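You operate a simulated robot arm through the tools that you are given. There is no shell and no other tool. Be economical: measure what you need, move in short steps, check, and stop when the job is done.

The job below is to be done with a simulated two-armed robot. You get a single attempt, and the scene is never put back.

JOB
Gauge the test slug and shim the low side of the table by that much.
Fine: hold the gauge as you close its jaw; the pack of that size on the pins numbered as the slug holder; table in, guard shut.

The check looks at the end state, three seconds after you hand in, the way a careful person would. Anything else that was tipped, shoved, dropped, spilled or broken makes it a failure.

ROBOT AND FRAMES
Two 7-joint arms with two-finger parallel grippers on one trunk, on a base that drives. Base frame: it is fixed to the floor where the robot stands at the start and does not move with it; the origin is under the middle of the robot, x ahead of it, y to its left, z up. Readings come in m, rad, newtons and seconds.
The left shoulder is at the start at [0.07, 0.177, 1.195], the right one opposite. With the tool pointing down near the work surface each hand reaches from about 0.1 to 0.72 m from the robot's upright axis, wherever it stands, measured 20 degrees to its own side. Places, roughly: bleed screw [0.4, 0.6, 0.9]; clear guard [0.3, 1, 1.3]; filler flap [0.7, 1, 1.1]; gauge jaw [0.6, 0.2, 0.8]; inlet water tap [0.4, 1, 0.9]; large heat switch [0.4, 0.9, 0.9]; large loading table [0.4, 0.7, 1.2]; offset knob [0.4, 0.6, 1]; outlet water tap [0.6, 1, 0.9]; platen heat dial [0.4, 0.9, 1]. Payload 3.43 kg a hand.
Tool frame (each hand has its own): the origin (TCP) lies between the finger pads and is the grasp point; the fingertips stand 0.03 m ahead of it; z points along the fingers, y is the line along which they close. The gripper opens to 0.094 m. The fingers are 0.028 m wide and 0.01 m thick; the gripper's body (0.05 by 0.096 m) begins 0.055 m behind the TCP.
Orientation is that of the tool frame in the base frame, as a unit quaternion [w, x, y, z]. With the fingers straight down and closing along the base's y, the tool's x points along the base's -x, its y along +y and its z along -z.

CONTROLS
- The arms move only by the tool move_arm. It takes "left_steps", "right_steps" or both (then of equal length, played together; a hand with none holds still); each is a list of rows, each a list of 3 entries, a list of its own where there are three numbers: the shift along the tool's x, y, z in units of 20 mm (1.0 is 20 mm), then the turn, a rotation vector about the tool's x, y, z in units of 5 degrees (1.0 is 5 degrees), then the gripper command, from -1 (shut) to 1 (fully open), values between in proportion. In form: [[[dx, dy, dz], [rx, ry, rz], fingers], ...]. A call has 1 to 10 rows; each row shifts and turns the commanded pose from where the row before left it, along the tool's axes as they then stand. A call with a number of a shift or a turn outside -1 to 1 is refused whole. Rows are played at 5 a second. More than 0.05 m and 0.15 rad between two rows, or a gripper value outside its range, and nothing of the call is played. Where a pose cannot be reached the arm comes as near as it can. A force on the tool above 50 N (or 10 N above the force at the start of the call, whichever is more), or a blocked arm, ends the call early, and 0.2 s more pass. Each finger travels about 0.153 m/s and halts on what it meets, pressing with about 24 N; the grip force reading is that of the motor and also rises with nothing between the fingers. The clock runs only during rows and for 0.2 s after the last one: add rows that do not move to give the fingers time. It gives the time, the measured TCP pose, the force on the tool (base axes), the opening and the grip force at its end, in the units of the frame above (readings bear some noise), with the torque about the TCP (base axes, N m) and any sound that the robot's microphone picked up.
- Cameras (640 x 400 px; columns grow to the right, rows downward): "scene" is now at [0.096, 0.0589, 1.4933]; the picture's right is [0.79, -0.61, 0.00], its down [-0.40, -0.52, -0.75] and it looks along [0.46, 0.60, -0.66] (base axes); focal length 264 px, centre (320, 200). "left" rides on the left gripper at [0.076, -0.014, -0.102] in its tool frame; the picture's right is [0.18, 0.98, 0.00], its down [-0.75, 0.14, -0.64] and it looks along [-0.63, 0.12, 0.77] (tool axes); focal length 243 px, centre (320, 200). "right" rides on the right gripper at [0.076, 0.014, -0.103] in its tool frame; the picture's right is [-0.18, 0.98, 0.00], its down [-0.75, -0.14, -0.64] and it looks along [-0.63, -0.12, 0.77] (tool axes); focal length 243 px, centre (320, 200). There is no depth. A picture from a camera that has moved, and an enlarged one, comes with that camera's place and axes in the base frame and with its lens. The place of the scene camera against the robot may be out by one fixed shift of up to 0.018 m in any direction.
- camera(camera): a new picture of that camera. The clock stands still meanwhile.
- slide_trunk(by): slides the trunk up (or, below 0, down) by that many m; the arms and the scene camera ride with it, the base frame stays. It gives what a move gives, with no picture.
- roll_base(legs): drives the robot by 1 to 6 legs, each [ahead, turn to the left] in m and rad, along the robot's own axes; the way and the turn of a leg run together, so that a leg with both is an arc; at most 1.5 m and 3.142 rad a leg. The arms and the cameras ride along, it lands a little off, and it stops where it bumps. It gives what a move gives.
- aim_head(pan, tilt): turns the head with the scene camera to pan (to the left, within 1.501 rad either way) and tilt (down, from -0.506 to 1.204), counted from straight ahead of the robot. It gives what a move gives.
- enlarge(camera, box): a new picture of the part [left, top, right, bottom] of that camera's present view, enlarged. The clock stands still meanwhile.
- finish_job(): hands the job in; it is judged then, once.

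Go step by step. Nothing tells you exact positions but the pictures and the camera data: compare them with the known pose of the tool, close in by small moves and look again before you grip or let go. The budget is 120 turns and 92 pictures, counting those below and the enlarged ones. Unless the task says otherwise, let go and move clear before handing in, and close with one line.

The tools are called after "Request:" as name(argument=value, ...) on one line, values as JSON. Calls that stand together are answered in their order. move_arm: Moves the arms, as the interface text tells. Its arguments: {"type":"object","properties":{"left_steps":{"type":"array","items":{"type":"array"}},"right_steps":{"type":"array","items":{"type":"array"}}},"required":[]} The other tools are called the same way: slide_trunk (by) slides the trunk up or down; roll_base (legs) drives the base; aim_head (pan, tilt) turns the head that bears the scene camera; camera (camera) takes a picture; enlarge (camera, box) takes an enlarged picture of a part of a camera's view; finish_job () hands the job in.

At the start:

```text
time: 0.0
left_ee_pos: [0.3403, 0.478, 0.9999]
left_tcp_rot: [0.001, -0.001, 1.0, 0.001]
left_force: [0.1, -0.6, -0.7]
left_wrist_torque: [-0.02, 0.0, -0.01]
left_opening: 0.094
left_finger_force: 0.0
right_ee_pos: [0.4967, 0.0038, 1.0]
right_tcp_rot: [0.0, 0.001, 1.0, 0.0]
right_force: [-0.7, -0.1, 0.3]
right_wrist_torque: [0.04, 0.02, 0.01]
right_opening: 0.0939
right_finger_force: 0.1
trunk travel left (down, up): [-0.775, 0.065]
robot x, y, heading: [0.0037, 0.0049, -0.002]
head pan, tilt: [0.911, 0.717]
```

scene: 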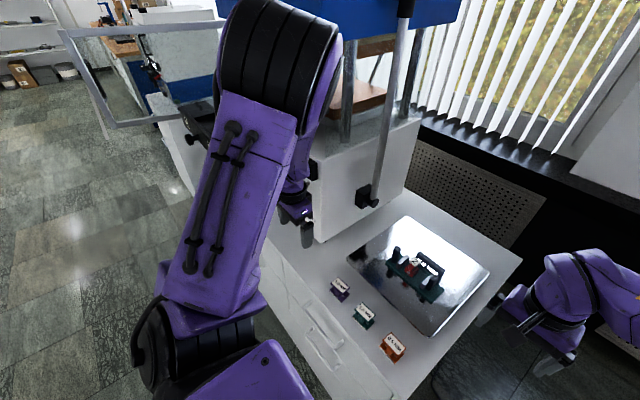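
right: 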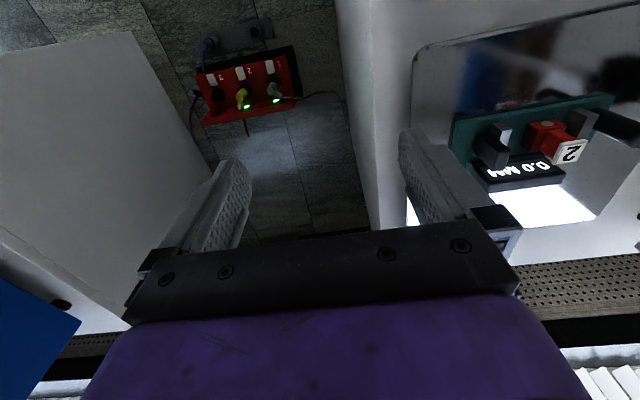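
left: 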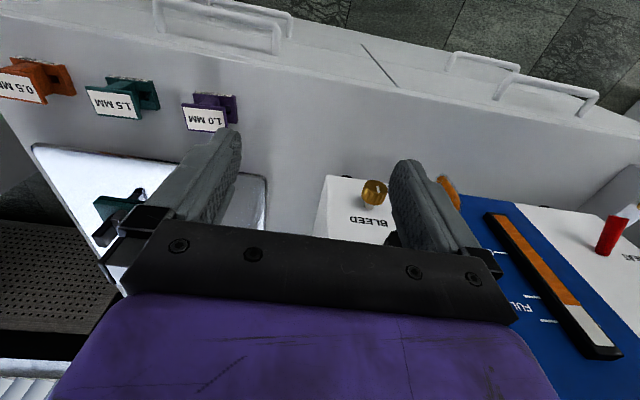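

The gauge sits on a steel plate with a red slug holder marked "2", and three shim packs (0.5, 1.5, 1.0 mm) stand on the bench in front. I'll look closer at the gauge and the press before moving.

Request:
enlarge(camera="scene", box=[310, 220, 490, 370])

Request:
enlarge(camera="right", box=[400, 40, 640, 220])

Request:
aim_head(pan=1.1, tilt=0.3)

Request:
camera(camera="scene")

```text
2.67 times, centred on (400, 295) of scene
camera zoom: at [0.096, 0.0589, 1.4933], right [0.79, -0.61, 0.0], down [-0.4, -0.52, -0.75], along [0.46, 0.6, -0.66], focal length 704 px, centre (107, -53)
```

zoom: 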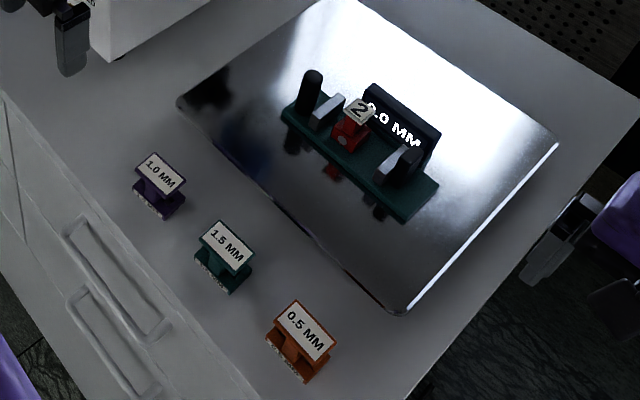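

```text
2.22 times, centred on (520, 130) of right
camera zoom: at [0.4206, 0.0188, 1.1039], right [0.18, 0.98, 0.0], down [0.75, -0.14, 0.64], along [0.63, -0.12, -0.77], focal length 539 px, centre (-124, 356)
```

zoom: 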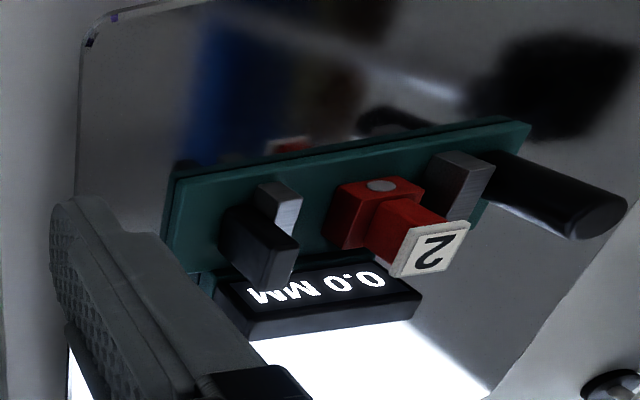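

```text
time: 0.9
left_ee_pos: [0.3386, 0.4782, 0.9999]
left_tcp_rot: [0.0, -0.001, 1.0, 0.0]
left_force: [0.3, 0.0, 0.1]
left_wrist_torque: [0.01, 0.03, 0.01]
left_opening: 0.0937
left_finger_force: 0.0
right_ee_pos: [0.4974, 0.0042, 0.9989]
right_tcp_rot: [0.0, 0.001, 1.0, 0.0]
right_force: [0.1, 0.8, 0.0]
right_wrist_torque: [0.01, 0.01, 0.03]
right_opening: 0.0939
right_finger_force: 0.0
trunk travel left (down, up): [-0.775, 0.065]
robot x, y, heading: [0.0005, -0.0017, -0.001]
head pan, tilt: [1.1, 0.3]
```

```text
86 pictures are left
camera scene: at [0.0869, 0.0754, 1.5309], right [0.89, -0.45, 0.0], down [-0.13, -0.26, -0.95], along [0.43, 0.85, -0.3], focal length 264 px, centre (320, 200)
```

scene: 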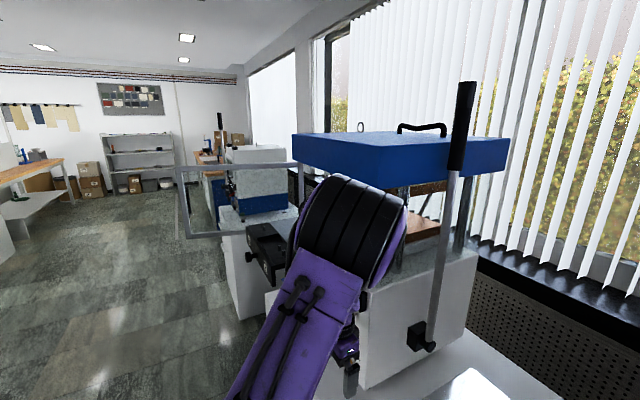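

The gauge lies along y: black post at the +y end, sliding jaw at the -y end. I'll bring the right hand nearer to look.

Request:
move_arm(right_steps=[[[0.3, 1, 0], [0, 0, 0], 1], [[0.3, 1, 0], [0, 0, 0], 1], [[0.3, 1, 0], [0, 0, 0], 1], [[0.3, 1, 0], [0, 0, 0], 1], [[0.3, 1, 0], [0, 0, 0], 1], [[0.3, 1, 0], [0, 0, 0], 1], [[0.3, 1, 0], [0, 0, 0], 1], [[0.3, 1, 0], [0, 0, 0], 1], [[0.3, 1, 0], [0, 0, 0], 1]])

Request:
enlarge(camera="right", box=[120, 0, 520, 250])

Request:
aim_head(pan=0.5, tilt=0.85)

Request:
camera(camera="scene")

```text
time: 2.9
left_ee_pos: [0.3397, 0.4797, 0.9994]
left_tcp_rot: [0.0, -0.002, 1.0, -0.001]
left_force: [0.2, -0.4, -0.2]
left_wrist_torque: [-0.02, 0.03, -0.02]
left_opening: 0.0937
left_finger_force: 0.1
right_ee_pos: [0.445, 0.1869, 0.9996]
right_tcp_rot: [0.0, 0.0, 1.0, 0.0]
right_force: [-1.0, -0.1, -0.4]
right_wrist_torque: [-0.02, -0.02, 0.01]
right_opening: 0.0941
right_finger_force: 0.0
trunk travel left (down, up): [-0.775, 0.065]
robot x, y, heading: [-0.0006, -0.0004, -0.006]
head pan, tilt: [1.1, 0.3]
```

```text
1.60 times, centred on (320, 125) of right
camera zoom: at [0.3677, 0.2001, 1.1033], right [0.18, 0.98, 0.0], down [0.75, -0.14, 0.64], along [0.63, -0.12, -0.77], focal length 388 px, centre (320, 320)
```

zoom: 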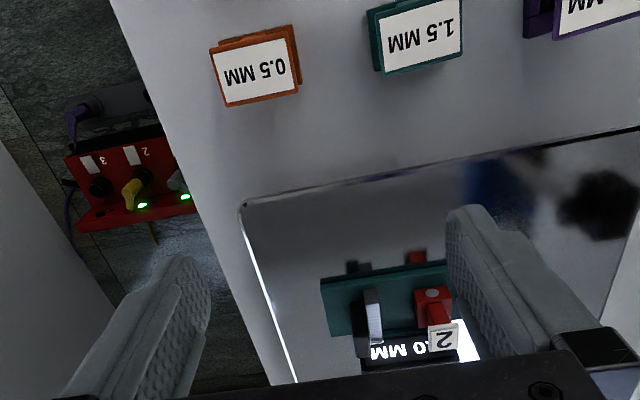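

```text
time: 3.9
left_ee_pos: [0.3396, 0.4792, 1.0]
left_tcp_rot: [0.0, 0.0, 1.0, 0.0]
left_force: [-0.2, -0.8, 0.0]
left_wrist_torque: [0.01, 0.0, 0.0]
left_opening: 0.094
left_finger_force: 0.1
right_ee_pos: [0.4446, 0.1851, 0.9988]
right_tcp_rot: [0.0, 0.0, 1.0, 0.0]
right_force: [0.5, 0.3, -0.3]
right_wrist_torque: [-0.04, 0.0, 0.03]
right_opening: 0.094
right_finger_force: 0.0
trunk travel left (down, up): [-0.775, 0.065]
robot x, y, heading: [-0.0, 0.0014, 0.004]
head pan, tilt: [0.499, 0.85]
```

```text
84 pictures are left
camera scene: at [0.113, 0.0301, 1.4827], right [0.48, -0.88, 0.0], down [-0.66, -0.36, -0.66], along [0.58, 0.32, -0.75], focal length 264 px, centre (320, 200)
```

scene: 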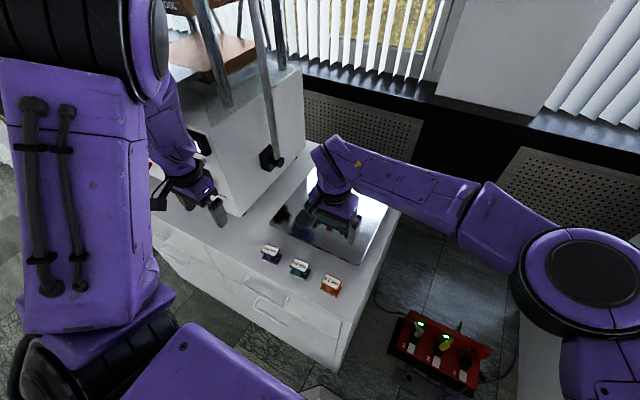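

I need a view with the gauge ahead of the fingers, so I move the right hand farther over it and higher.

Request:
move_arm(right_steps=[[[-0.8, 0.3, -0.4], [0, 0, 0], 1], [[-0.8, 0.3, -0.4], [0, 0, 0], 1], [[-0.8, 0.3, -0.4], [0, 0, 0], 1], [[-0.8, 0.3, -0.4], [0, 0, 0], 1], [[-0.8, 0.3, -0.4], [0, 0, 0], 1], [[-0.8, 0.3, -0.4], [0, 0, 0], 1], [[-0.8, 0.3, -0.4], [0, 0, 0], 1], [[0, 0, 0], [0, 0, 0], 1]])

Request:
camera(camera="right")

Request:
enlarge(camera="right", box=[200, 20, 460, 180])

```text
time: 5.7
left_ee_pos: [0.3396, 0.4784, 1.0009]
left_tcp_rot: [0.0, -0.001, 1.0, 0.0]
left_force: [1.1, -0.2, 0.3]
left_wrist_torque: [-0.03, -0.02, -0.02]
left_opening: 0.0941
left_finger_force: 0.0
right_ee_pos: [0.5027, 0.181, 1.0262]
right_tcp_rot: [0.0, 0.0, 1.0, 0.001]
right_force: [0.8, 0.6, 0.1]
right_wrist_torque: [0.01, -0.01, 0.0]
right_opening: 0.0939
right_finger_force: 0.0
right hand out of reach, approached as far as the arm can: row 3, 4, 5, 6, 7
trunk travel left (down, up): [-0.775, 0.065]
robot x, y, heading: [0.0004, 0.0008, 0.004]
head pan, tilt: [0.499, 0.85]
```

```text
83 pictures are left
camera right: at [0.4258, 0.1939, 1.1306], right [0.18, 0.98, 0.0], down [0.75, -0.14, 0.64], along [0.63, -0.12, -0.77], focal length 243 px, centre (320, 200)
```

right: 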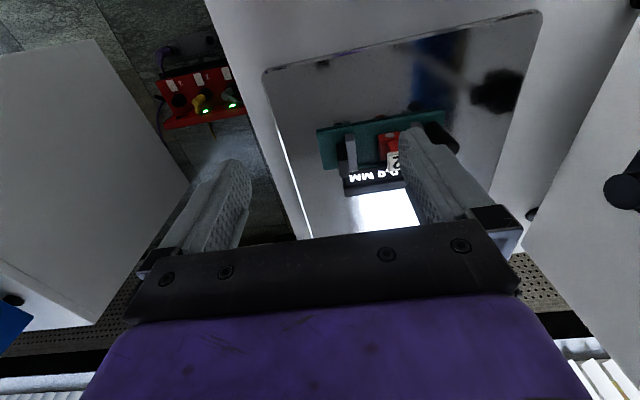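

```text
2.46 times, centred on (330, 100) of right
camera zoom: at [0.4258, 0.1939, 1.1306], right [0.18, 0.98, 0.0], down [0.75, -0.14, 0.64], along [0.63, -0.12, -0.77], focal length 597 px, centre (295, 446)
```

zoom: 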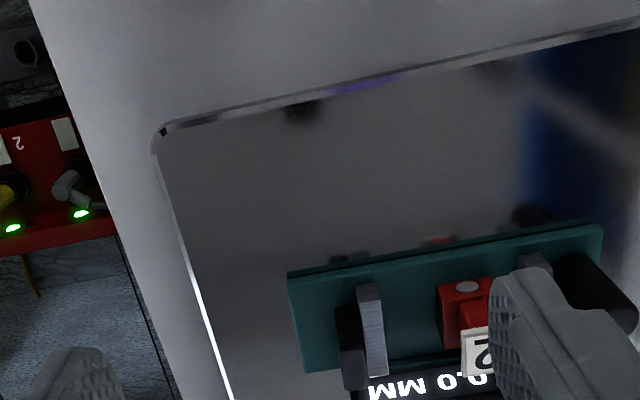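

The gauge base spans about x 0.57–0.62, y 0.16–0.34, with its top at z 0.80. The right arm is at its reach limit here, so I'll turn the base left to face the gauge.

Request:
roll_base(legs=[[0.0, 0.4]])

Request:
aim_head(pan=0.1, tilt=0.85)

Request:
camera(camera="scene")

Request:
camera(camera="left")

```text
time: 7.3
left_ee_pos: [0.125, 0.5726, 0.9999]
left_tcp_rot: [0.0, -0.2, 0.98, 0.0]
left_force: [1.0, 0.4, -0.2]
left_wrist_torque: [-0.02, -0.01, -0.02]
left_opening: 0.094
left_finger_force: 0.1
right_ee_pos: [0.3913, 0.3638, 1.0269]
right_tcp_rot: [0.0, -0.2, 0.98, 0.0]
right_force: [-0.5, 0.4, 0.0]
right_wrist_torque: [0.0, -0.03, 0.0]
right_opening: 0.0941
right_finger_force: 0.0
trunk travel left (down, up): [-0.775, 0.065]
robot x, y, heading: [-0.0017, 0.0051, 0.404]
head pan, tilt: [0.499, 0.85]
```

```text
time: 8.2
left_ee_pos: [0.1239, 0.5743, 0.9989]
left_tcp_rot: [0.0, -0.2, 0.98, 0.0]
left_force: [0.3, 0.2, -0.4]
left_wrist_torque: [-0.01, 0.01, 0.03]
left_opening: 0.094
left_finger_force: 0.1
right_ee_pos: [0.3914, 0.3625, 1.0264]
right_tcp_rot: [0.0, -0.2, 0.98, -0.001]
right_force: [0.7, 0.1, 0.2]
right_wrist_torque: [0.0, 0.04, 0.02]
right_opening: 0.0939
right_finger_force: 0.0
trunk travel left (down, up): [-0.775, 0.065]
robot x, y, heading: [-0.0015, -0.0021, 0.403]
head pan, tilt: [0.099, 0.85]
```

```text
81 pictures are left
camera scene: at [0.1088, 0.0498, 1.4826], right [0.48, -0.88, 0.0], down [-0.66, -0.36, -0.66], along [0.58, 0.32, -0.75], focal length 264 px, centre (320, 200)
```

scene: 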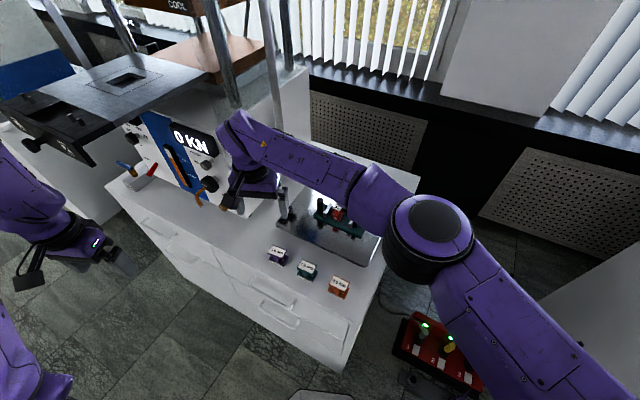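

```text
80 pictures are left
camera left: at [0.0595, 0.5317, 1.1025], right [-0.56, 0.83, 0.0], down [0.64, 0.43, 0.64], along [0.53, 0.36, -0.77], focal length 243 px, centre (320, 200)
```

left: 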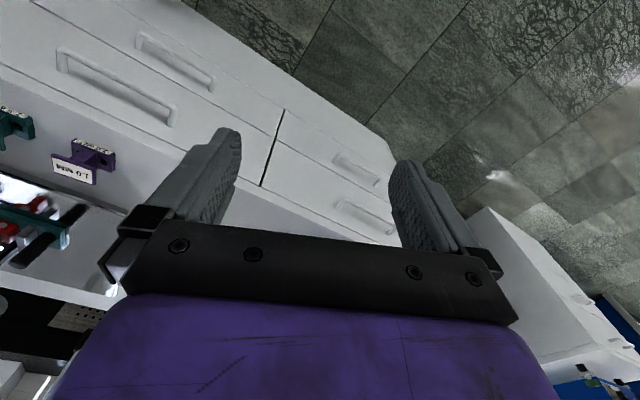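

The right hand moves off to the -y side of the jaw, squaring its yaw to the base axes.

Request:
move_arm(right_steps=[[[0, -1, 0], [0, 0, 0.924], 0], [[0, -1, 0], [0, 0, 0.924], -0.5], [[0, -1, 0], [0, 0, 0.924], -1], [[0, -1, 0], [0, 0, 0.924], -1], [[0, -1, 0], [0, 0, 0.924], -1], [[-1, -1, 0], [0, 0, 0], -1], [[-1, -1, 0], [0, 0, 0], -1], [[-1, -1, 0], [0, 0, 0], -1], [[-1, -1, 0], [0, 0, 0], -1], [[-1, -1, 0], [0, 0, 0], -1]])

Request:
enlarge(camera="scene", box=[220, 140, 420, 310])

Request:
enlarge(camera="scene", box=[0, 40, 260, 220])

```text
time: 10.3
left_ee_pos: [0.1251, 0.5725, 1.0002]
left_tcp_rot: [0.0, -0.2, 0.98, 0.0]
left_force: [-0.2, -0.1, -0.4]
left_wrist_torque: [0.01, -0.01, -0.02]
left_opening: 0.094
left_finger_force: 0.0
right_ee_pos: [0.5185, 0.1667, 1.0294]
right_tcp_rot: [0.001, -0.001, 1.0, 0.001]
right_force: [-0.3, -0.1, 0.3]
right_wrist_torque: [0.03, 0.0, -0.03]
right_opening: 0.0
right_finger_force: 23.8
trunk travel left (down, up): [-0.775, 0.065]
robot x, y, heading: [0.0021, -0.0009, 0.402]
head pan, tilt: [0.099, 0.85]
```

```text
2.35 times, centred on (320, 225) of scene
camera zoom: at [0.1095, 0.0486, 1.4826], right [0.48, -0.88, 0.0], down [-0.66, -0.36, -0.66], along [0.58, 0.32, -0.75], focal length 622 px, centre (320, 141)
```

zoom: 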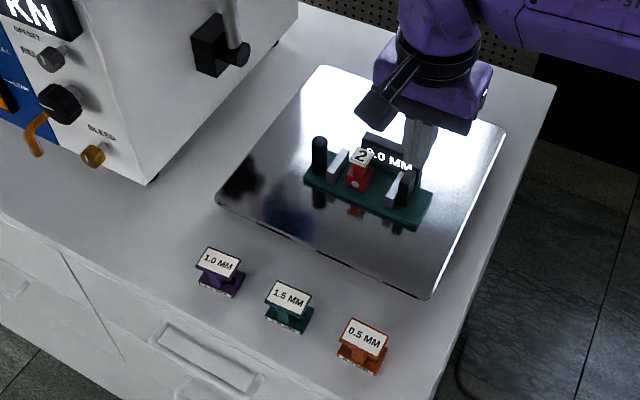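

```text
2.22 times, centred on (130, 130) of scene
camera zoom: at [0.1095, 0.0486, 1.4826], right [0.48, -0.88, 0.0], down [-0.66, -0.36, -0.66], along [0.58, 0.32, -0.75], focal length 587 px, centre (742, 356)
```

zoom: 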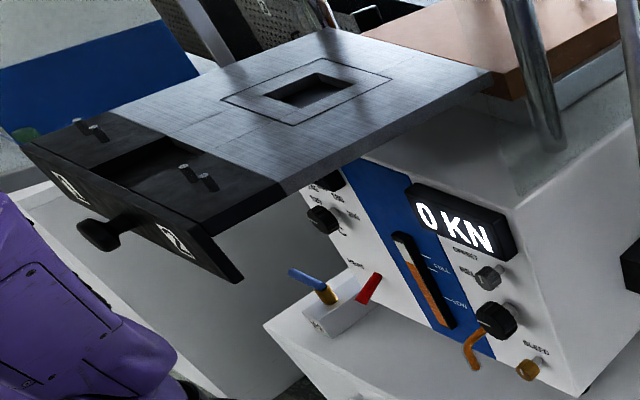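

The pull-out table has labels "1" and "2" beside its pin pairs. For now I bring the left hand toward the gauge's black post, turning it so the fingers close along x.

Request:
move_arm(left_steps=[[[-0.279, -0.878, 0], [0, 0, 1], 0], [[-0.354, -0.851, 0], [0, 0, 1], 0], [[-0.427, -0.817, 0], [0, 0, 1], 0], [[-0.497, -0.776, 0], [0, 0, 1], 0], [[-0.563, -0.73, 0], [0, 0, 1], 0], [[-0.624, -0.679, 0], [0, 0, 1], 0], [[-0.681, -0.622, 0], [0, 0, 1], 0], [[-0.733, -0.56, 0], [0, 0, 1], 0], [[-0.778, -0.494, 0], [0, 0, 1], 0], [[-0.819, -0.424, 0], [0, 0, 1], 0]])

```text
time: 12.6
left_ee_pos: [0.2441, 0.4324, 1.0002]
left_tcp_rot: [0.0, 0.232, 0.973, 0.001]
left_force: [-0.2, -0.6, -0.2]
left_wrist_torque: [0.01, 0.01, 0.03]
left_opening: 0.047
left_finger_force: 0.2
right_ee_pos: [0.5197, 0.1659, 1.0297]
right_tcp_rot: [0.0, 0.0, 1.0, 0.002]
right_force: [-0.9, 0.5, 0.1]
right_wrist_torque: [0.0, -0.01, 0.03]
right_opening: 0.0
right_finger_force: 24.3
trunk travel left (down, up): [-0.775, 0.065]
robot x, y, heading: [0.0012, 0.0003, 0.401]
head pan, tilt: [0.099, 0.85]
```

Request:
move_arm(left_steps=[[[-0.979, 0.128, 0], [0, 0, 1], 0], [[-0.964, 0.213, 0], [0, 0, 1], 0], [[-0.942, 0.296, 0], [0, 0, 1], 0], [[-0.912, 0.377, 0], [0, 0, 1], 0], [[-0.875, 0.455, 0], [0, 0, 1], 0], [[-0.833, 0.53, 0], [0, 0, 1], 0], [[-0.784, 0.6, 0], [0, 0, 1], 0], [[-0.727, 0.666, 0], [0, 0, 1], 0], [[-0.668, 0.728, 0], [0, 0, 1], 0], [[-0.601, 0.782, 0], [0, 0, 1], 0]], right_steps=[[[0, -0.3, 0], [0, 0, 0], -1], [[0, -0.3, 0], [0, 0, 0], -1], [[0, -0.3, 0], [0, 0, 0], -1], [[0, -0.3, 0], [0, 0, 0], -1], [[0, -0.3, 0], [0, 0, 0], -1], [[0, -0.3, 0], [0, 0, 0], -1], [[0, -0.3, 0], [0, 0, 0], -1], [[0, -0.3, 0], [0, 0, 0], -1], [[0, -0.3, 0], [0, 0, 0], -1], [[0, -0.3, 0], [0, 0, 0], -1]])

Request:
camera(camera="left")

Request:
camera(camera="scene")

```text
time: 14.8
left_ee_pos: [0.432, 0.3691, 0.9993]
left_tcp_rot: [-0.001, 0.622, 0.783, 0.0]
left_force: [0.1, -0.2, -0.4]
left_wrist_torque: [-0.03, -0.04, -0.03]
left_opening: 0.0471
left_finger_force: 0.1
right_ee_pos: [0.5163, 0.1068, 1.0274]
right_tcp_rot: [0.0, 0.0, 1.0, 0.001]
right_force: [-0.2, -0.2, -0.2]
right_wrist_torque: [0.02, -0.01, 0.01]
right_opening: 0.0
right_finger_force: 23.6
trunk travel left (down, up): [-0.775, 0.065]
robot x, y, heading: [0.0003, -0.0011, 0.407]
head pan, tilt: [0.099, 0.85]
```

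```text
77 pictures are left
camera left: at [0.4002, 0.4405, 1.1024], right [0.92, 0.4, 0.0], down [0.31, -0.7, 0.64], along [0.26, -0.59, -0.77], focal length 243 px, centre (320, 200)
```

left: 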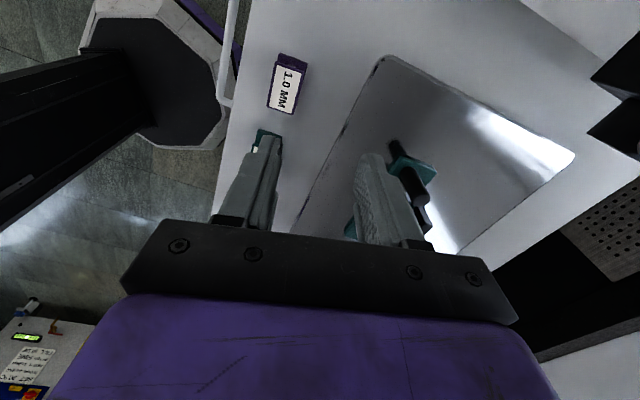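

```text
76 pictures are left
camera scene: at [0.1098, 0.0489, 1.4825], right [0.48, -0.88, 0.0], down [-0.66, -0.36, -0.66], along [0.58, 0.32, -0.75], focal length 264 px, centre (320, 200)
```

scene: 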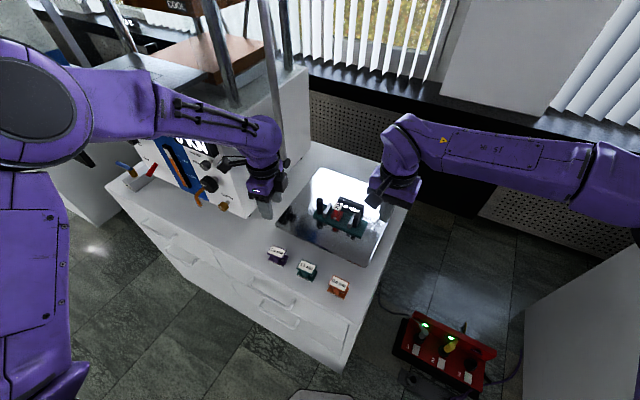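

Request:
move_arm(left_steps=[[[-0.552, 0.86, 0.35], [0, 0, 1], 0.2], [[-0.475, 0.905, 0.35], [0, 0, 1], 0.2], [[-0.394, 0.943, 0.35], [0, 0, 0.6], 0.2], [[-0.344, 0.9625, 0.35], [0, 0, 0], 0.2], [[-0.344, 0.9625, 0.35], [0, 0, 0], 0.2], [[-0.344, 0.9625, 0.35], [0, 0, 0], 0.2], [[-0.344, 0.9625, 0.35], [0, 0, 0], 0.2], [[-0.344, 0.9625, 0.35], [0, 0, 0], 0.2], [[0, 0, 0], [0, 0, 0], 0.2]])

Request:
camera(camera="left")

Request:
enlarge(camera="scene", box=[250, 150, 450, 275])

```text
time: 16.8
left_ee_pos: [0.5856, 0.3149, 0.9446]
left_tcp_rot: [0.0, 0.706, 0.708, 0.0]
left_force: [-0.3, 0.7, 0.1]
left_wrist_torque: [0.03, 0.0, 0.0]
left_opening: 0.0565
left_finger_force: 0.0
right_ee_pos: [0.5163, 0.1069, 1.0272]
right_tcp_rot: [0.001, 0.0, 1.0, 0.001]
right_force: [-1.5, 0.6, 0.8]
right_wrist_torque: [-0.01, 0.01, -0.03]
right_opening: 0.0001
right_finger_force: 24.0
trunk travel left (down, up): [-0.775, 0.065]
robot x, y, heading: [-0.0041, -0.0039, 0.403]
head pan, tilt: [0.099, 0.85]
```

```text
75 pictures are left
camera left: at [0.5708, 0.3923, 1.0466], right [0.98, 0.19, 0.0], down [0.14, -0.75, 0.64], along [0.12, -0.63, -0.77], focal length 243 px, centre (320, 200)
```

left: 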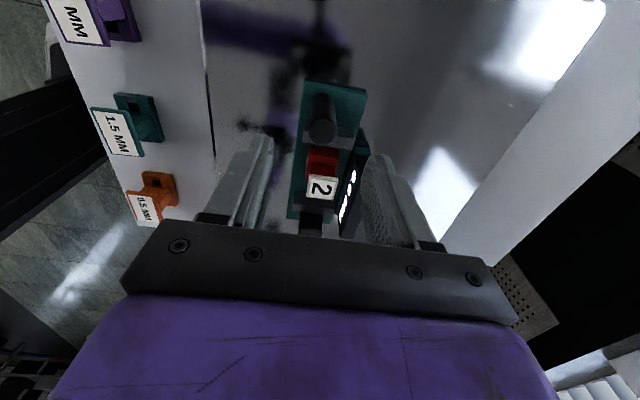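

```text
3.20 times, centred on (350, 212) of scene
camera zoom: at [0.1082, 0.0495, 1.4827], right [0.48, -0.88, 0.0], down [-0.66, -0.36, -0.66], along [0.58, 0.32, -0.75], focal length 845 px, centre (224, 160)
```

zoom: 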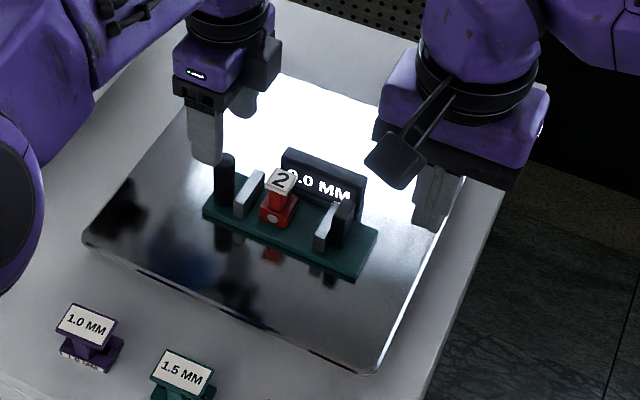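

The post stands at about (0.586, 0.318). I line the left hand up a little to +y, clear of the display, and lower it.

Request:
move_arm(left_steps=[[[0.4, 0.02, 0], [0, 0, 0], -0.06], [[0, 0, 0.8], [0, 0, 0], -0.06], [[0, 0, 0.8], [0, 0, 0], -0.06], [[0, 0, 0.8], [0, 0, 0], -0.06], [[0, 0, 0.8], [0, 0, 0], -0.06], [[0, 0, 0.6], [0, 0, 0], -0.06], [[0, 0, 0.6], [0, 0, 0], -0.06], [[0, 0, 0.6], [0, 0, 0], -0.06]])

Request:
enlarge(camera="scene", box=[250, 150, 450, 275])

Request:
camera(camera="left")

```text
time: 18.6
left_ee_pos: [0.5699, 0.325, 0.8485]
left_tcp_rot: [0.0, 0.706, 0.708, 0.003]
left_force: [3.2, 0.7, 9.6]
left_wrist_torque: [-0.39, 0.11, 0.04]
left_opening: 0.0461
left_finger_force: 1.3
left hand out of reach, approached as far as the arm can: row 4, 7
right_ee_pos: [0.5149, 0.1061, 1.0278]
right_tcp_rot: [0.001, 0.0, 1.0, 0.001]
right_force: [0.2, 0.3, 0.2]
right_wrist_torque: [-0.02, 0.02, -0.01]
right_opening: 0.0
right_finger_force: 24.1
trunk travel left (down, up): [-0.775, 0.065]
robot x, y, heading: [0.0003, 0.0006, 0.403]
head pan, tilt: [0.099, 0.85]
```

```text
3.20 times, centred on (350, 212) of scene
camera zoom: at [0.1073, 0.0481, 1.483], right [0.48, -0.88, 0.0], down [-0.66, -0.36, -0.66], along [0.58, 0.32, -0.75], focal length 845 px, centre (224, 160)
```

zoom: 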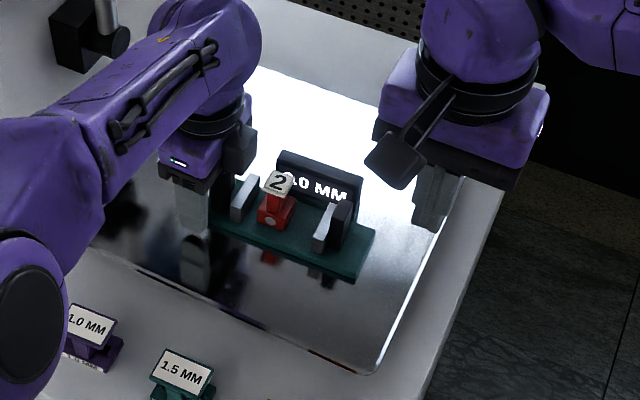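

```text
72 pictures are left
camera left: at [0.5544, 0.4024, 0.9508], right [0.98, 0.19, 0.0], down [0.14, -0.76, 0.64], along [0.12, -0.63, -0.77], focal length 243 px, centre (320, 200)
```

left: 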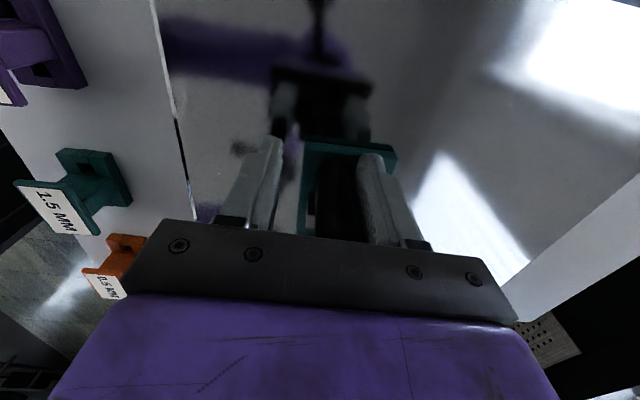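

The left arm is at its reach limit, a little short in x. I'll lift off again and check whether the base can creep forward.

Request:
move_arm(left_steps=[[[0, 0, -0.8], [0, 0, 0], -0.06], [[0, 0, -1], [0, 0, 0], -0.06], [[0, 0, -1], [0, 0, 0], -0.06], [[0, 0, -1], [0, 0, 0], -0.06], [[0, 0, -1], [0, 0, 0], -0.06]])

Request:
aim_head(pan=-0.1, tilt=1.2)

Request:
camera(camera="scene")

```text
time: 19.8
left_ee_pos: [0.5832, 0.33, 0.9399]
left_tcp_rot: [-0.002, 0.706, 0.708, 0.0]
left_force: [0.2, 0.0, 0.0]
left_wrist_torque: [0.0, 0.0, -0.01]
left_opening: 0.0442
left_finger_force: 0.0
left hand out of reach, approached as far as the arm can: row 2, 4, 5
right_ee_pos: [0.5162, 0.1062, 1.028]
right_tcp_rot: [0.0, 0.0, 1.0, 0.001]
right_force: [-0.1, 0.8, 0.4]
right_wrist_torque: [0.01, 0.0, -0.01]
right_opening: 0.0001
right_finger_force: 24.1
trunk travel left (down, up): [-0.775, 0.065]
robot x, y, heading: [-0.0009, -0.0028, 0.407]
head pan, tilt: [0.099, 0.85]
```

```text
time: 20.6
left_ee_pos: [0.5846, 0.3303, 0.9391]
left_tcp_rot: [-0.001, 0.706, 0.708, 0.0]
left_force: [0.7, 0.7, 0.4]
left_wrist_torque: [0.0, 0.04, 0.0]
left_opening: 0.0441
left_finger_force: 0.0
right_ee_pos: [0.5166, 0.1068, 1.0274]
right_tcp_rot: [0.0, 0.0, 1.0, 0.001]
right_force: [-0.4, -0.1, -0.2]
right_wrist_torque: [-0.02, -0.01, 0.0]
right_opening: 0.0
right_finger_force: 23.7
trunk travel left (down, up): [-0.775, 0.065]
robot x, y, heading: [-0.0014, 0.0027, 0.4]
head pan, tilt: [-0.099, 1.201]
```

```text
71 pictures are left
camera scene: at [0.094, 0.0286, 1.4589], right [0.3, -0.95, 0.0], down [-0.89, -0.28, -0.36], along [0.35, 0.11, -0.93], focal length 264 px, centre (320, 200)
```

scene: 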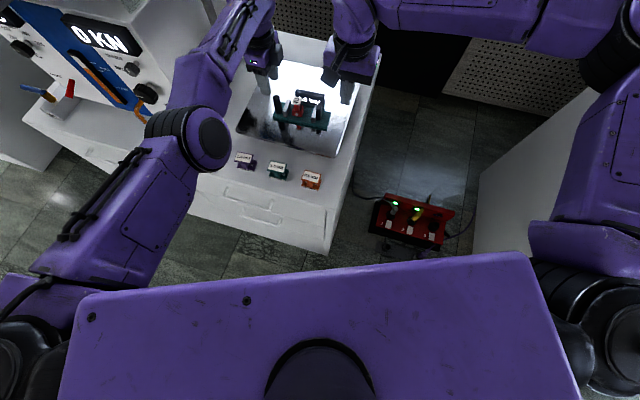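

Lowering the trunk straightens the reach and brings the left hand straight down over the post. First I nudge the hand and check its alignment.

Request:
move_arm(left_steps=[[[-0.35, 0, 0], [0, 0, 0], 0.1], [[0, 0, 0], [0, 0, 0], 0.1]])

Request:
camera(camera="left")

```text
time: 21.2
left_ee_pos: [0.586, 0.3231, 0.9407]
left_tcp_rot: [0.0, 0.707, 0.708, -0.001]
left_force: [0.1, 0.1, -0.5]
left_wrist_torque: [0.0, 0.0, 0.0]
left_opening: 0.0515
left_finger_force: 0.0
right_ee_pos: [0.5153, 0.1066, 1.0272]
right_tcp_rot: [-0.001, 0.0, 1.0, 0.0]
right_force: [1.2, 0.4, -0.1]
right_wrist_torque: [0.0, 0.02, 0.01]
right_opening: 0.0002
right_finger_force: 23.2
trunk travel left (down, up): [-0.775, 0.065]
robot x, y, heading: [0.0008, 0.0007, 0.408]
head pan, tilt: [-0.099, 1.201]
```

```text
70 pictures are left
camera left: at [0.5708, 0.4, 1.0423], right [0.98, 0.19, 0.0], down [0.14, -0.75, 0.64], along [0.12, -0.63, -0.77], focal length 243 px, centre (320, 200)
```

left: 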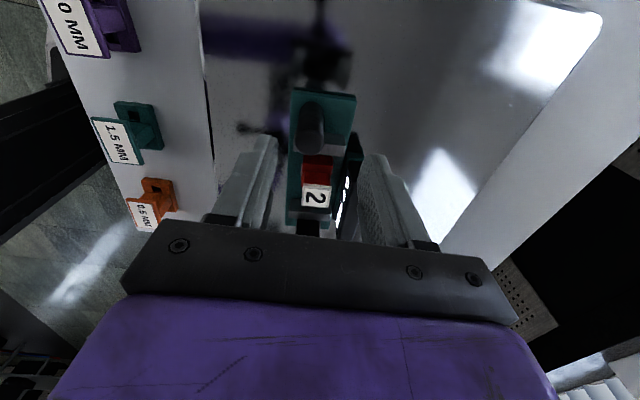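

Request:
move_arm(left_steps=[[[-0.1, -0.35, 0], [0, 0, 0], 0.1], [[0, 0, 0], [0, 0, 0], 0.1]])

Request:
slide_trunk(by=-0.05)

Request:
camera(camera="left")

```text
time: 21.8
left_ee_pos: [0.5856, 0.3206, 0.9387]
left_tcp_rot: [-0.001, 0.706, 0.708, 0.0]
left_force: [-0.9, -0.6, -0.1]
left_wrist_torque: [0.01, 0.0, -0.02]
left_opening: 0.0514
left_finger_force: 0.1
left hand out of reach, approached as far as the arm can: row 1
right_ee_pos: [0.5152, 0.1072, 1.0286]
right_tcp_rot: [0.001, 0.0, 1.0, 0.0]
right_force: [0.1, -1.4, 0.0]
right_wrist_torque: [-0.04, -0.02, -0.02]
right_opening: 0.0002
right_finger_force: 23.8
trunk travel left (down, up): [-0.775, 0.065]
robot x, y, heading: [-0.0008, 0.0024, 0.406]
head pan, tilt: [-0.099, 1.201]
```

```text
time: 22.7
left_ee_pos: [0.5861, 0.3197, 0.8888]
left_tcp_rot: [-0.001, 0.706, 0.708, 0.0]
left_force: [-0.6, -0.4, 0.1]
left_wrist_torque: [0.01, 0.0, 0.02]
left_opening: 0.0513
left_finger_force: 0.1
right_ee_pos: [0.5154, 0.106, 0.9774]
right_tcp_rot: [0.0, 0.001, 1.0, 0.001]
right_force: [0.3, -0.5, 0.1]
right_wrist_torque: [0.01, 0.02, -0.04]
right_opening: 0.0
right_finger_force: 23.9
trunk travel left (down, up): [-0.725, 0.115]
robot x, y, heading: [0.0039, 0.0044, 0.4]
head pan, tilt: [-0.099, 1.201]
```

```text
69 pictures are left
camera left: at [0.5708, 0.3983, 0.9925], right [0.98, 0.19, 0.0], down [0.14, -0.75, 0.64], along [0.12, -0.63, -0.77], focal length 243 px, centre (320, 200)
```

left: 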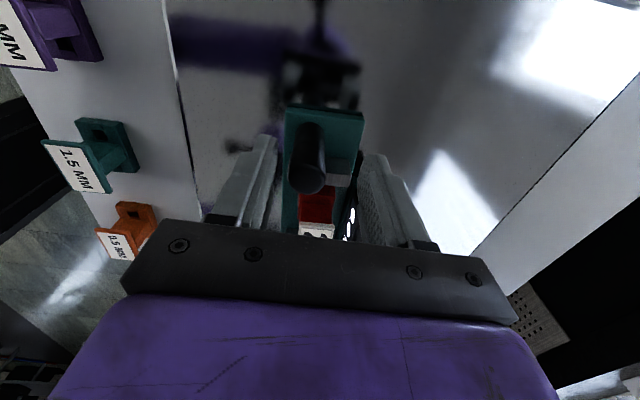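

Request:
move_arm(left_steps=[[[0, -0.3, 0], [0, 0, 0], 0.1], [[0, 0, 0.3], [0, 0, 0], 0.1]])

Request:
slide_trunk(by=-0.036)

Request:
camera(camera="left")

```text
time: 23.3
left_ee_pos: [0.579, 0.3234, 0.8837]
left_tcp_rot: [0.0, 0.706, 0.708, 0.0]
left_force: [-0.3, -0.2, -0.6]
left_wrist_torque: [0.0, 0.0, 0.01]
left_opening: 0.0517
left_finger_force: 0.0
left hand out of reach, approached as far as the arm can: row 1
right_ee_pos: [0.5159, 0.1076, 0.9766]
right_tcp_rot: [0.001, 0.0, 1.0, 0.0]
right_force: [-0.5, -0.7, 0.0]
right_wrist_torque: [0.01, 0.01, -0.04]
right_opening: 0.0
right_finger_force: 23.8
trunk travel left (down, up): [-0.725, 0.115]
robot x, y, heading: [0.0004, 0.002, 0.4]
head pan, tilt: [-0.099, 1.201]
```

```text
time: 24.1
left_ee_pos: [0.5789, 0.3217, 0.8489]
left_tcp_rot: [0.0, 0.706, 0.709, -0.001]
left_force: [-1.0, -0.3, 4.8]
left_wrist_torque: [-0.04, -0.14, 0.04]
left_opening: 0.0516
left_finger_force: 0.0
right_ee_pos: [0.5151, 0.1067, 0.9416]
right_tcp_rot: [0.001, 0.0, 1.0, 0.001]
right_force: [-0.3, 0.7, -0.1]
right_wrist_torque: [0.03, -0.03, -0.04]
right_opening: 0.0
right_finger_force: 24.6
trunk travel left (down, up): [-0.689, 0.151]
robot x, y, heading: [0.0005, 0.0024, 0.401]
head pan, tilt: [-0.099, 1.201]
```

```text
68 pictures are left
camera left: at [0.5639, 0.3992, 0.9508], right [0.98, 0.19, 0.0], down [0.14, -0.75, 0.64], along [0.12, -0.63, -0.77], focal length 243 px, centre (320, 200)
```

left: 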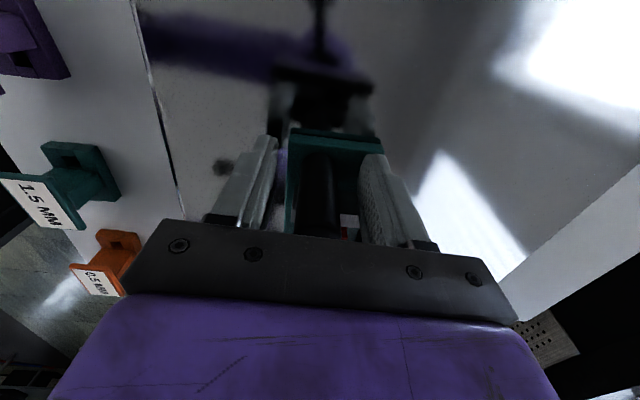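

The post is between the fingers with slight contact, so I rise 3 mm and close on it.

Request:
move_arm(left_steps=[[[0, 0, -0.2], [0, 0, 0], 0.1], [[0, 0, 0], [0, 0, 0], -0.3], [[0, 0, 0], [0, 0, 0], -0.6], [[0, 0, 0], [0, 0, 0], -0.8], [[0, 0, 0], [0, 0, 0], -1]])

Request:
aim_head(pan=0.0, tilt=0.95)

Request:
enlarge(camera="scene", box=[220, 70, 420, 195])

```text
time: 25.3
left_ee_pos: [0.5791, 0.322, 0.8523]
left_tcp_rot: [0.001, 0.706, 0.708, 0.001]
left_force: [0.9, -0.7, 0.6]
left_wrist_torque: [-0.4, -0.14, 0.06]
left_opening: 0.0209
left_finger_force: 24.6
right_ee_pos: [0.5155, 0.1081, 0.9418]
right_tcp_rot: [0.0, 0.0, 1.0, 0.001]
right_force: [-1.0, 0.4, 0.3]
right_wrist_torque: [-0.03, 0.01, -0.04]
right_opening: 0.0
right_finger_force: 24.0
trunk travel left (down, up): [-0.689, 0.151]
robot x, y, heading: [0.0005, -0.0014, 0.404]
head pan, tilt: [-0.099, 1.201]
```

```text
time: 26.1
left_ee_pos: [0.58, 0.3219, 0.8514]
left_tcp_rot: [0.0, 0.705, 0.709, 0.0]
left_force: [0.5, -1.7, 1.5]
left_wrist_torque: [-0.49, -0.22, 0.13]
left_opening: 0.0213
left_finger_force: 24.1
right_ee_pos: [0.5161, 0.1065, 0.9419]
right_tcp_rot: [0.0, 0.0, 1.0, 0.001]
right_force: [0.0, 0.2, 0.2]
right_wrist_torque: [0.01, 0.01, -0.01]
right_opening: 0.0002
right_finger_force: 24.3
trunk travel left (down, up): [-0.689, 0.151]
robot x, y, heading: [0.001, 0.0017, 0.403]
head pan, tilt: [0.0, 0.949]
```

```text
3.20 times, centred on (320, 132) of scene
camera zoom: at [0.1075, 0.0399, 1.389], right [0.39, -0.92, 0.0], down [-0.75, -0.32, -0.58], along [0.53, 0.23, -0.81], focal length 845 px, centre (320, 416)
```

zoom: 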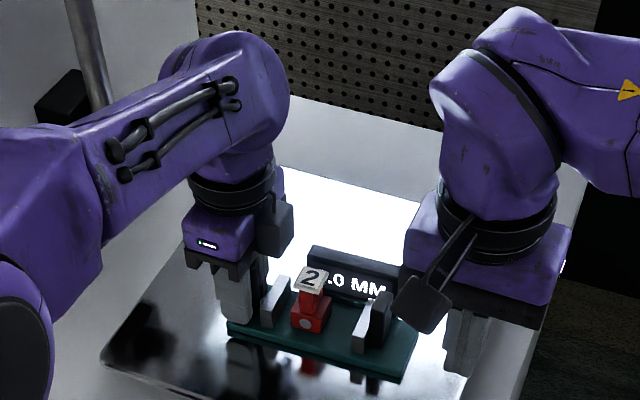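

The post is gripped (21 mm). Now the right hand, fingers shut, goes down beyond the jaw's -y side.

Request:
move_arm(right_steps=[[[-0.9, 0, 0.3], [0, 0, 0], -1], [[-0.9, 0, 0.6], [0, 0, 0], -1], [[-0.9, 0, 0.6], [0, 0, 0], -1], [[-0.85, 0, 0.8], [0, 0, 0], -1], [[0, 0, 0.8], [0, 0, 0], -1], [[0, 0, 0.8], [0, 0, 0], -1], [[0, 0, 0.8], [0, 0, 0], -1]])

Request:
camera(camera="right")

Request:
enlarge(camera="scene", box=[220, 70, 420, 195])

```text
time: 27.7
left_ee_pos: [0.5797, 0.3211, 0.8512]
left_tcp_rot: [-0.001, 0.706, 0.709, 0.001]
left_force: [0.8, -0.1, 0.4]
left_wrist_torque: [0.06, -0.19, 0.12]
left_opening: 0.0209
left_finger_force: 24.4
right_ee_pos: [0.5874, 0.1069, 0.8482]
right_tcp_rot: [0.001, 0.0, 1.0, 0.001]
right_force: [0.1, 0.0, 0.6]
right_wrist_torque: [0.02, 0.02, -0.04]
right_opening: 0.0001
right_finger_force: 24.3
trunk travel left (down, up): [-0.689, 0.151]
robot x, y, heading: [0.0012, -0.0019, 0.408]
head pan, tilt: [0.0, 0.949]
```

```text
66 pictures are left
camera right: at [0.5105, 0.1208, 0.9519], right [0.18, 0.98, 0.0], down [0.75, -0.14, 0.64], along [0.63, -0.12, -0.77], focal length 243 px, centre (320, 200)
```

right: 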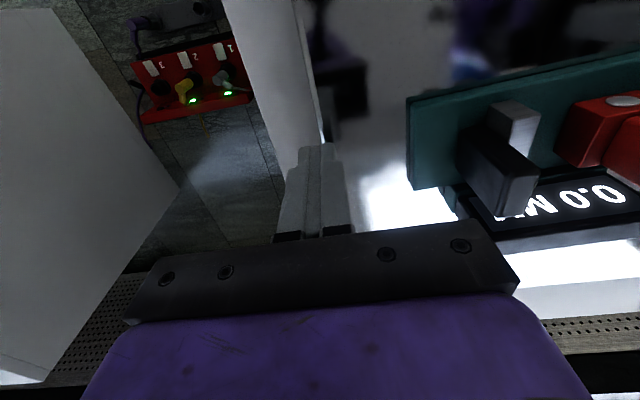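

```text
3.20 times, centred on (320, 132) of scene
camera zoom: at [0.1074, 0.0402, 1.3891], right [0.39, -0.92, 0.0], down [-0.75, -0.32, -0.58], along [0.54, 0.23, -0.81], focal length 845 px, centre (320, 416)
```

zoom: 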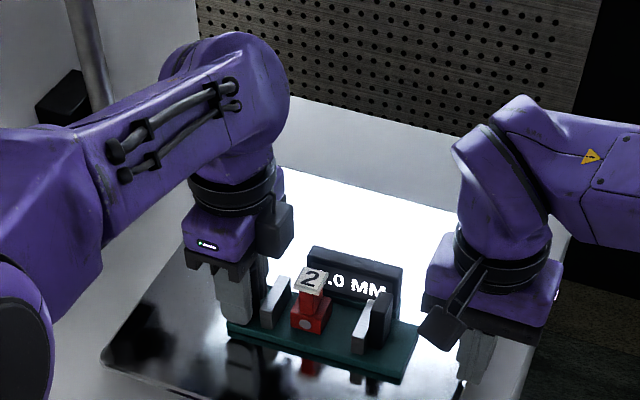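

Right fingers are level with the jaw block (outer face y≈0.185). Pushing gently toward +y.

Request:
move_arm(right_steps=[[[0, 0.8, 0.1], [0, 0, 0], -1], [[0, 0.8, 0.1], [0, 0, 0], -1], [[0, 0.8, 0], [0, 0, 0], -1], [[0, 0.5, 0], [0, 0, 0], -1], [[0, 0.25, 0], [0, 0, 0], -1], [[0, 0.25, 0], [0, 0, 0], -1], [[0, 0.25, 0], [0, 0, 0], -1], [[0, 0.25, 0], [0, 0, 0], -1]], left_steps=[[[0, 0, 0], [0, 0, 0], -1], [[0, 0, 0], [0, 0, 0], -1], [[0, 0, 0], [0, 0, 0], -1], [[0, 0, 0], [0, 0, 0], -1], [[0, 0, 0], [0, 0, 0], -1], [[0, 0, 0], [0, 0, 0], -1], [[0, 0, 0], [0, 0, 0], -1], [[0, 0, 0], [0, 0, 0], -1]])

Request:
enlarge(camera="scene", box=[270, 120, 390, 195])

```text
time: 29.1
left_ee_pos: [0.5788, 0.3281, 0.8548]
left_tcp_rot: [-0.005, 0.704, 0.71, 0.006]
left_force: [1.1, 1.6, 2.8]
left_wrist_torque: [-0.72, 0.22, 0.17]
left_opening: 0.0215
left_finger_force: 24.2
right_ee_pos: [0.5882, 0.1674, 0.8419]
right_tcp_rot: [0.0, 0.004, 1.0, -0.004]
right_force: [-3.0, -7.0, 5.1]
right_wrist_torque: [-0.13, 0.13, 0.1]
right_opening: 0.0
right_finger_force: 24.3
trunk travel left (down, up): [-0.689, 0.151]
robot x, y, heading: [0.0001, 0.001, 0.405]
head pan, tilt: [0.0, 0.949]
stopped in row 6 (right hand): the force on the tool passed its limit at 54 N (the readings are from after the stop); the commanded pose is now the measured one
```

```text
5.33 times, centred on (330, 158) of scene
camera zoom: at [0.1062, 0.0397, 1.3892], right [0.39, -0.92, 0.0], down [-0.75, -0.32, -0.58], along [0.54, 0.23, -0.81], focal length 1409 px, centre (267, 427)
```

zoom: 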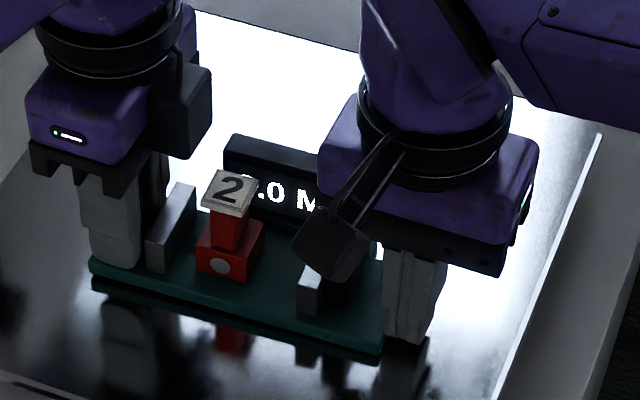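

The fingers met the end of the gauge base (its top is about z 0.82), not the jaw. I back off, rise, and look before pushing again.

Request:
move_arm(right_steps=[[[0, -0.5, 0], [0, 0, 0], -1], [[0, -0.25, -0.5], [0, 0, 0], -1], [[0, 0, -0.7], [0, 0, 0], -1], [[0, 0, 0], [0, 0, 0], -1]])

Request:
camera(camera="right")

Request:
enlarge(camera="scene", box=[270, 120, 390, 195])

```text
time: 30.1
left_ee_pos: [0.5785, 0.3284, 0.8528]
left_tcp_rot: [-0.005, 0.705, 0.709, 0.005]
left_force: [1.4, -0.2, 1.0]
left_wrist_torque: [-0.63, 0.01, 0.19]
left_opening: 0.0213
left_finger_force: 23.5
right_ee_pos: [0.5892, 0.1547, 0.8656]
right_tcp_rot: [0.0, 0.002, 1.0, -0.005]
right_force: [0.0, -0.7, 0.1]
right_wrist_torque: [0.0, -0.03, -0.04]
right_opening: 0.0
right_finger_force: 24.3
trunk travel left (down, up): [-0.689, 0.151]
robot x, y, heading: [0.0001, 0.0025, 0.402]
head pan, tilt: [0.0, 0.949]
```

```text
63 pictures are left
camera right: at [0.5112, 0.1693, 0.9702], right [0.19, 0.98, -0.01], down [0.75, -0.14, 0.64], along [0.63, -0.13, -0.77], focal length 243 px, centre (320, 200)
```

right: 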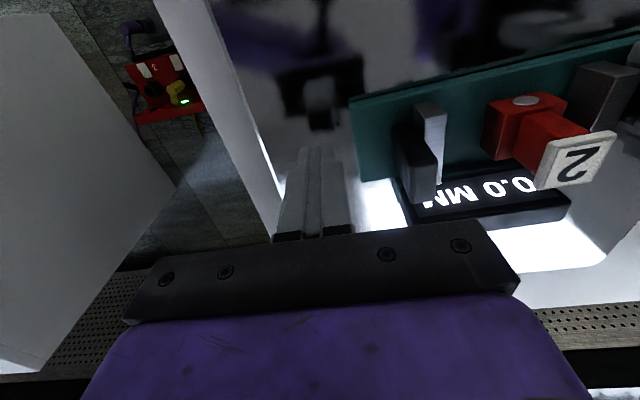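

```text
5.33 times, centred on (330, 158) of scene
camera zoom: at [0.1075, 0.0402, 1.3891], right [0.39, -0.92, 0.0], down [-0.75, -0.32, -0.58], along [0.54, 0.23, -0.81], focal length 1409 px, centre (267, 427)
```

zoom: 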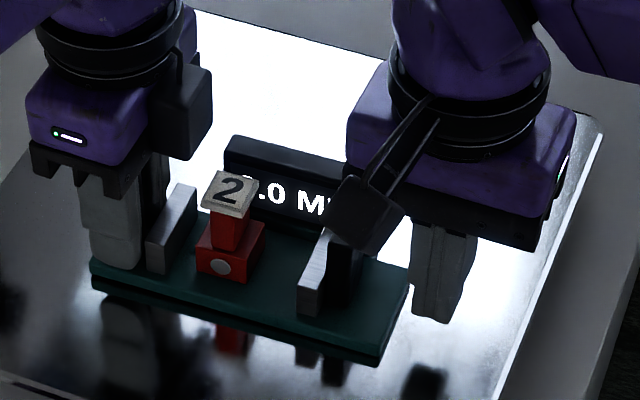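

Request:
move_arm(right_steps=[[[0, 0.5, 0], [0, 0, 0], -1], [[0, 0.4, 0], [0, 0, 0], -1], [[0, 0.25, 0], [0, 0, 0], -1], [[0, 0.2, 0], [0, 0, 0], -1], [[0, 0.2, 0], [0, 0, 0], -1], [[0, 0.2, 0], [0, 0, 0], -1], [[0, 0.2, 0], [0, 0, 0], -1], [[0, 0.2, 0], [0, 0, 0], -1]])

Request:
enlarge(camera="scene", box=[270, 120, 390, 195])

```text
time: 31.9
left_ee_pos: [0.5798, 0.3285, 0.8517]
left_tcp_rot: [-0.005, 0.705, 0.709, 0.004]
left_force: [0.3, 2.4, -0.9]
left_wrist_torque: [-0.45, 0.03, 0.1]
left_opening: 0.0209
left_finger_force: 24.0
right_ee_pos: [0.5896, 0.1979, 0.8652]
right_tcp_rot: [-0.001, 0.003, 1.0, -0.005]
right_force: [-0.2, -2.9, 0.7]
right_wrist_torque: [0.03, -0.02, -0.02]
right_opening: 0.0
right_finger_force: 23.8
trunk travel left (down, up): [-0.689, 0.151]
robot x, y, heading: [-0.0012, 0.0005, 0.399]
head pan, tilt: [0.0, 0.949]
```

```text
5.33 times, centred on (330, 158) of scene
camera zoom: at [0.1075, 0.0405, 1.389], right [0.39, -0.92, 0.0], down [-0.75, -0.32, -0.58], along [0.54, 0.23, -0.81], focal length 1409 px, centre (267, 427)
```

zoom: 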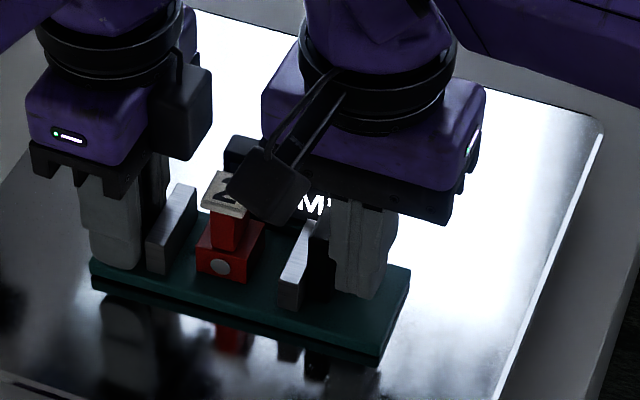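

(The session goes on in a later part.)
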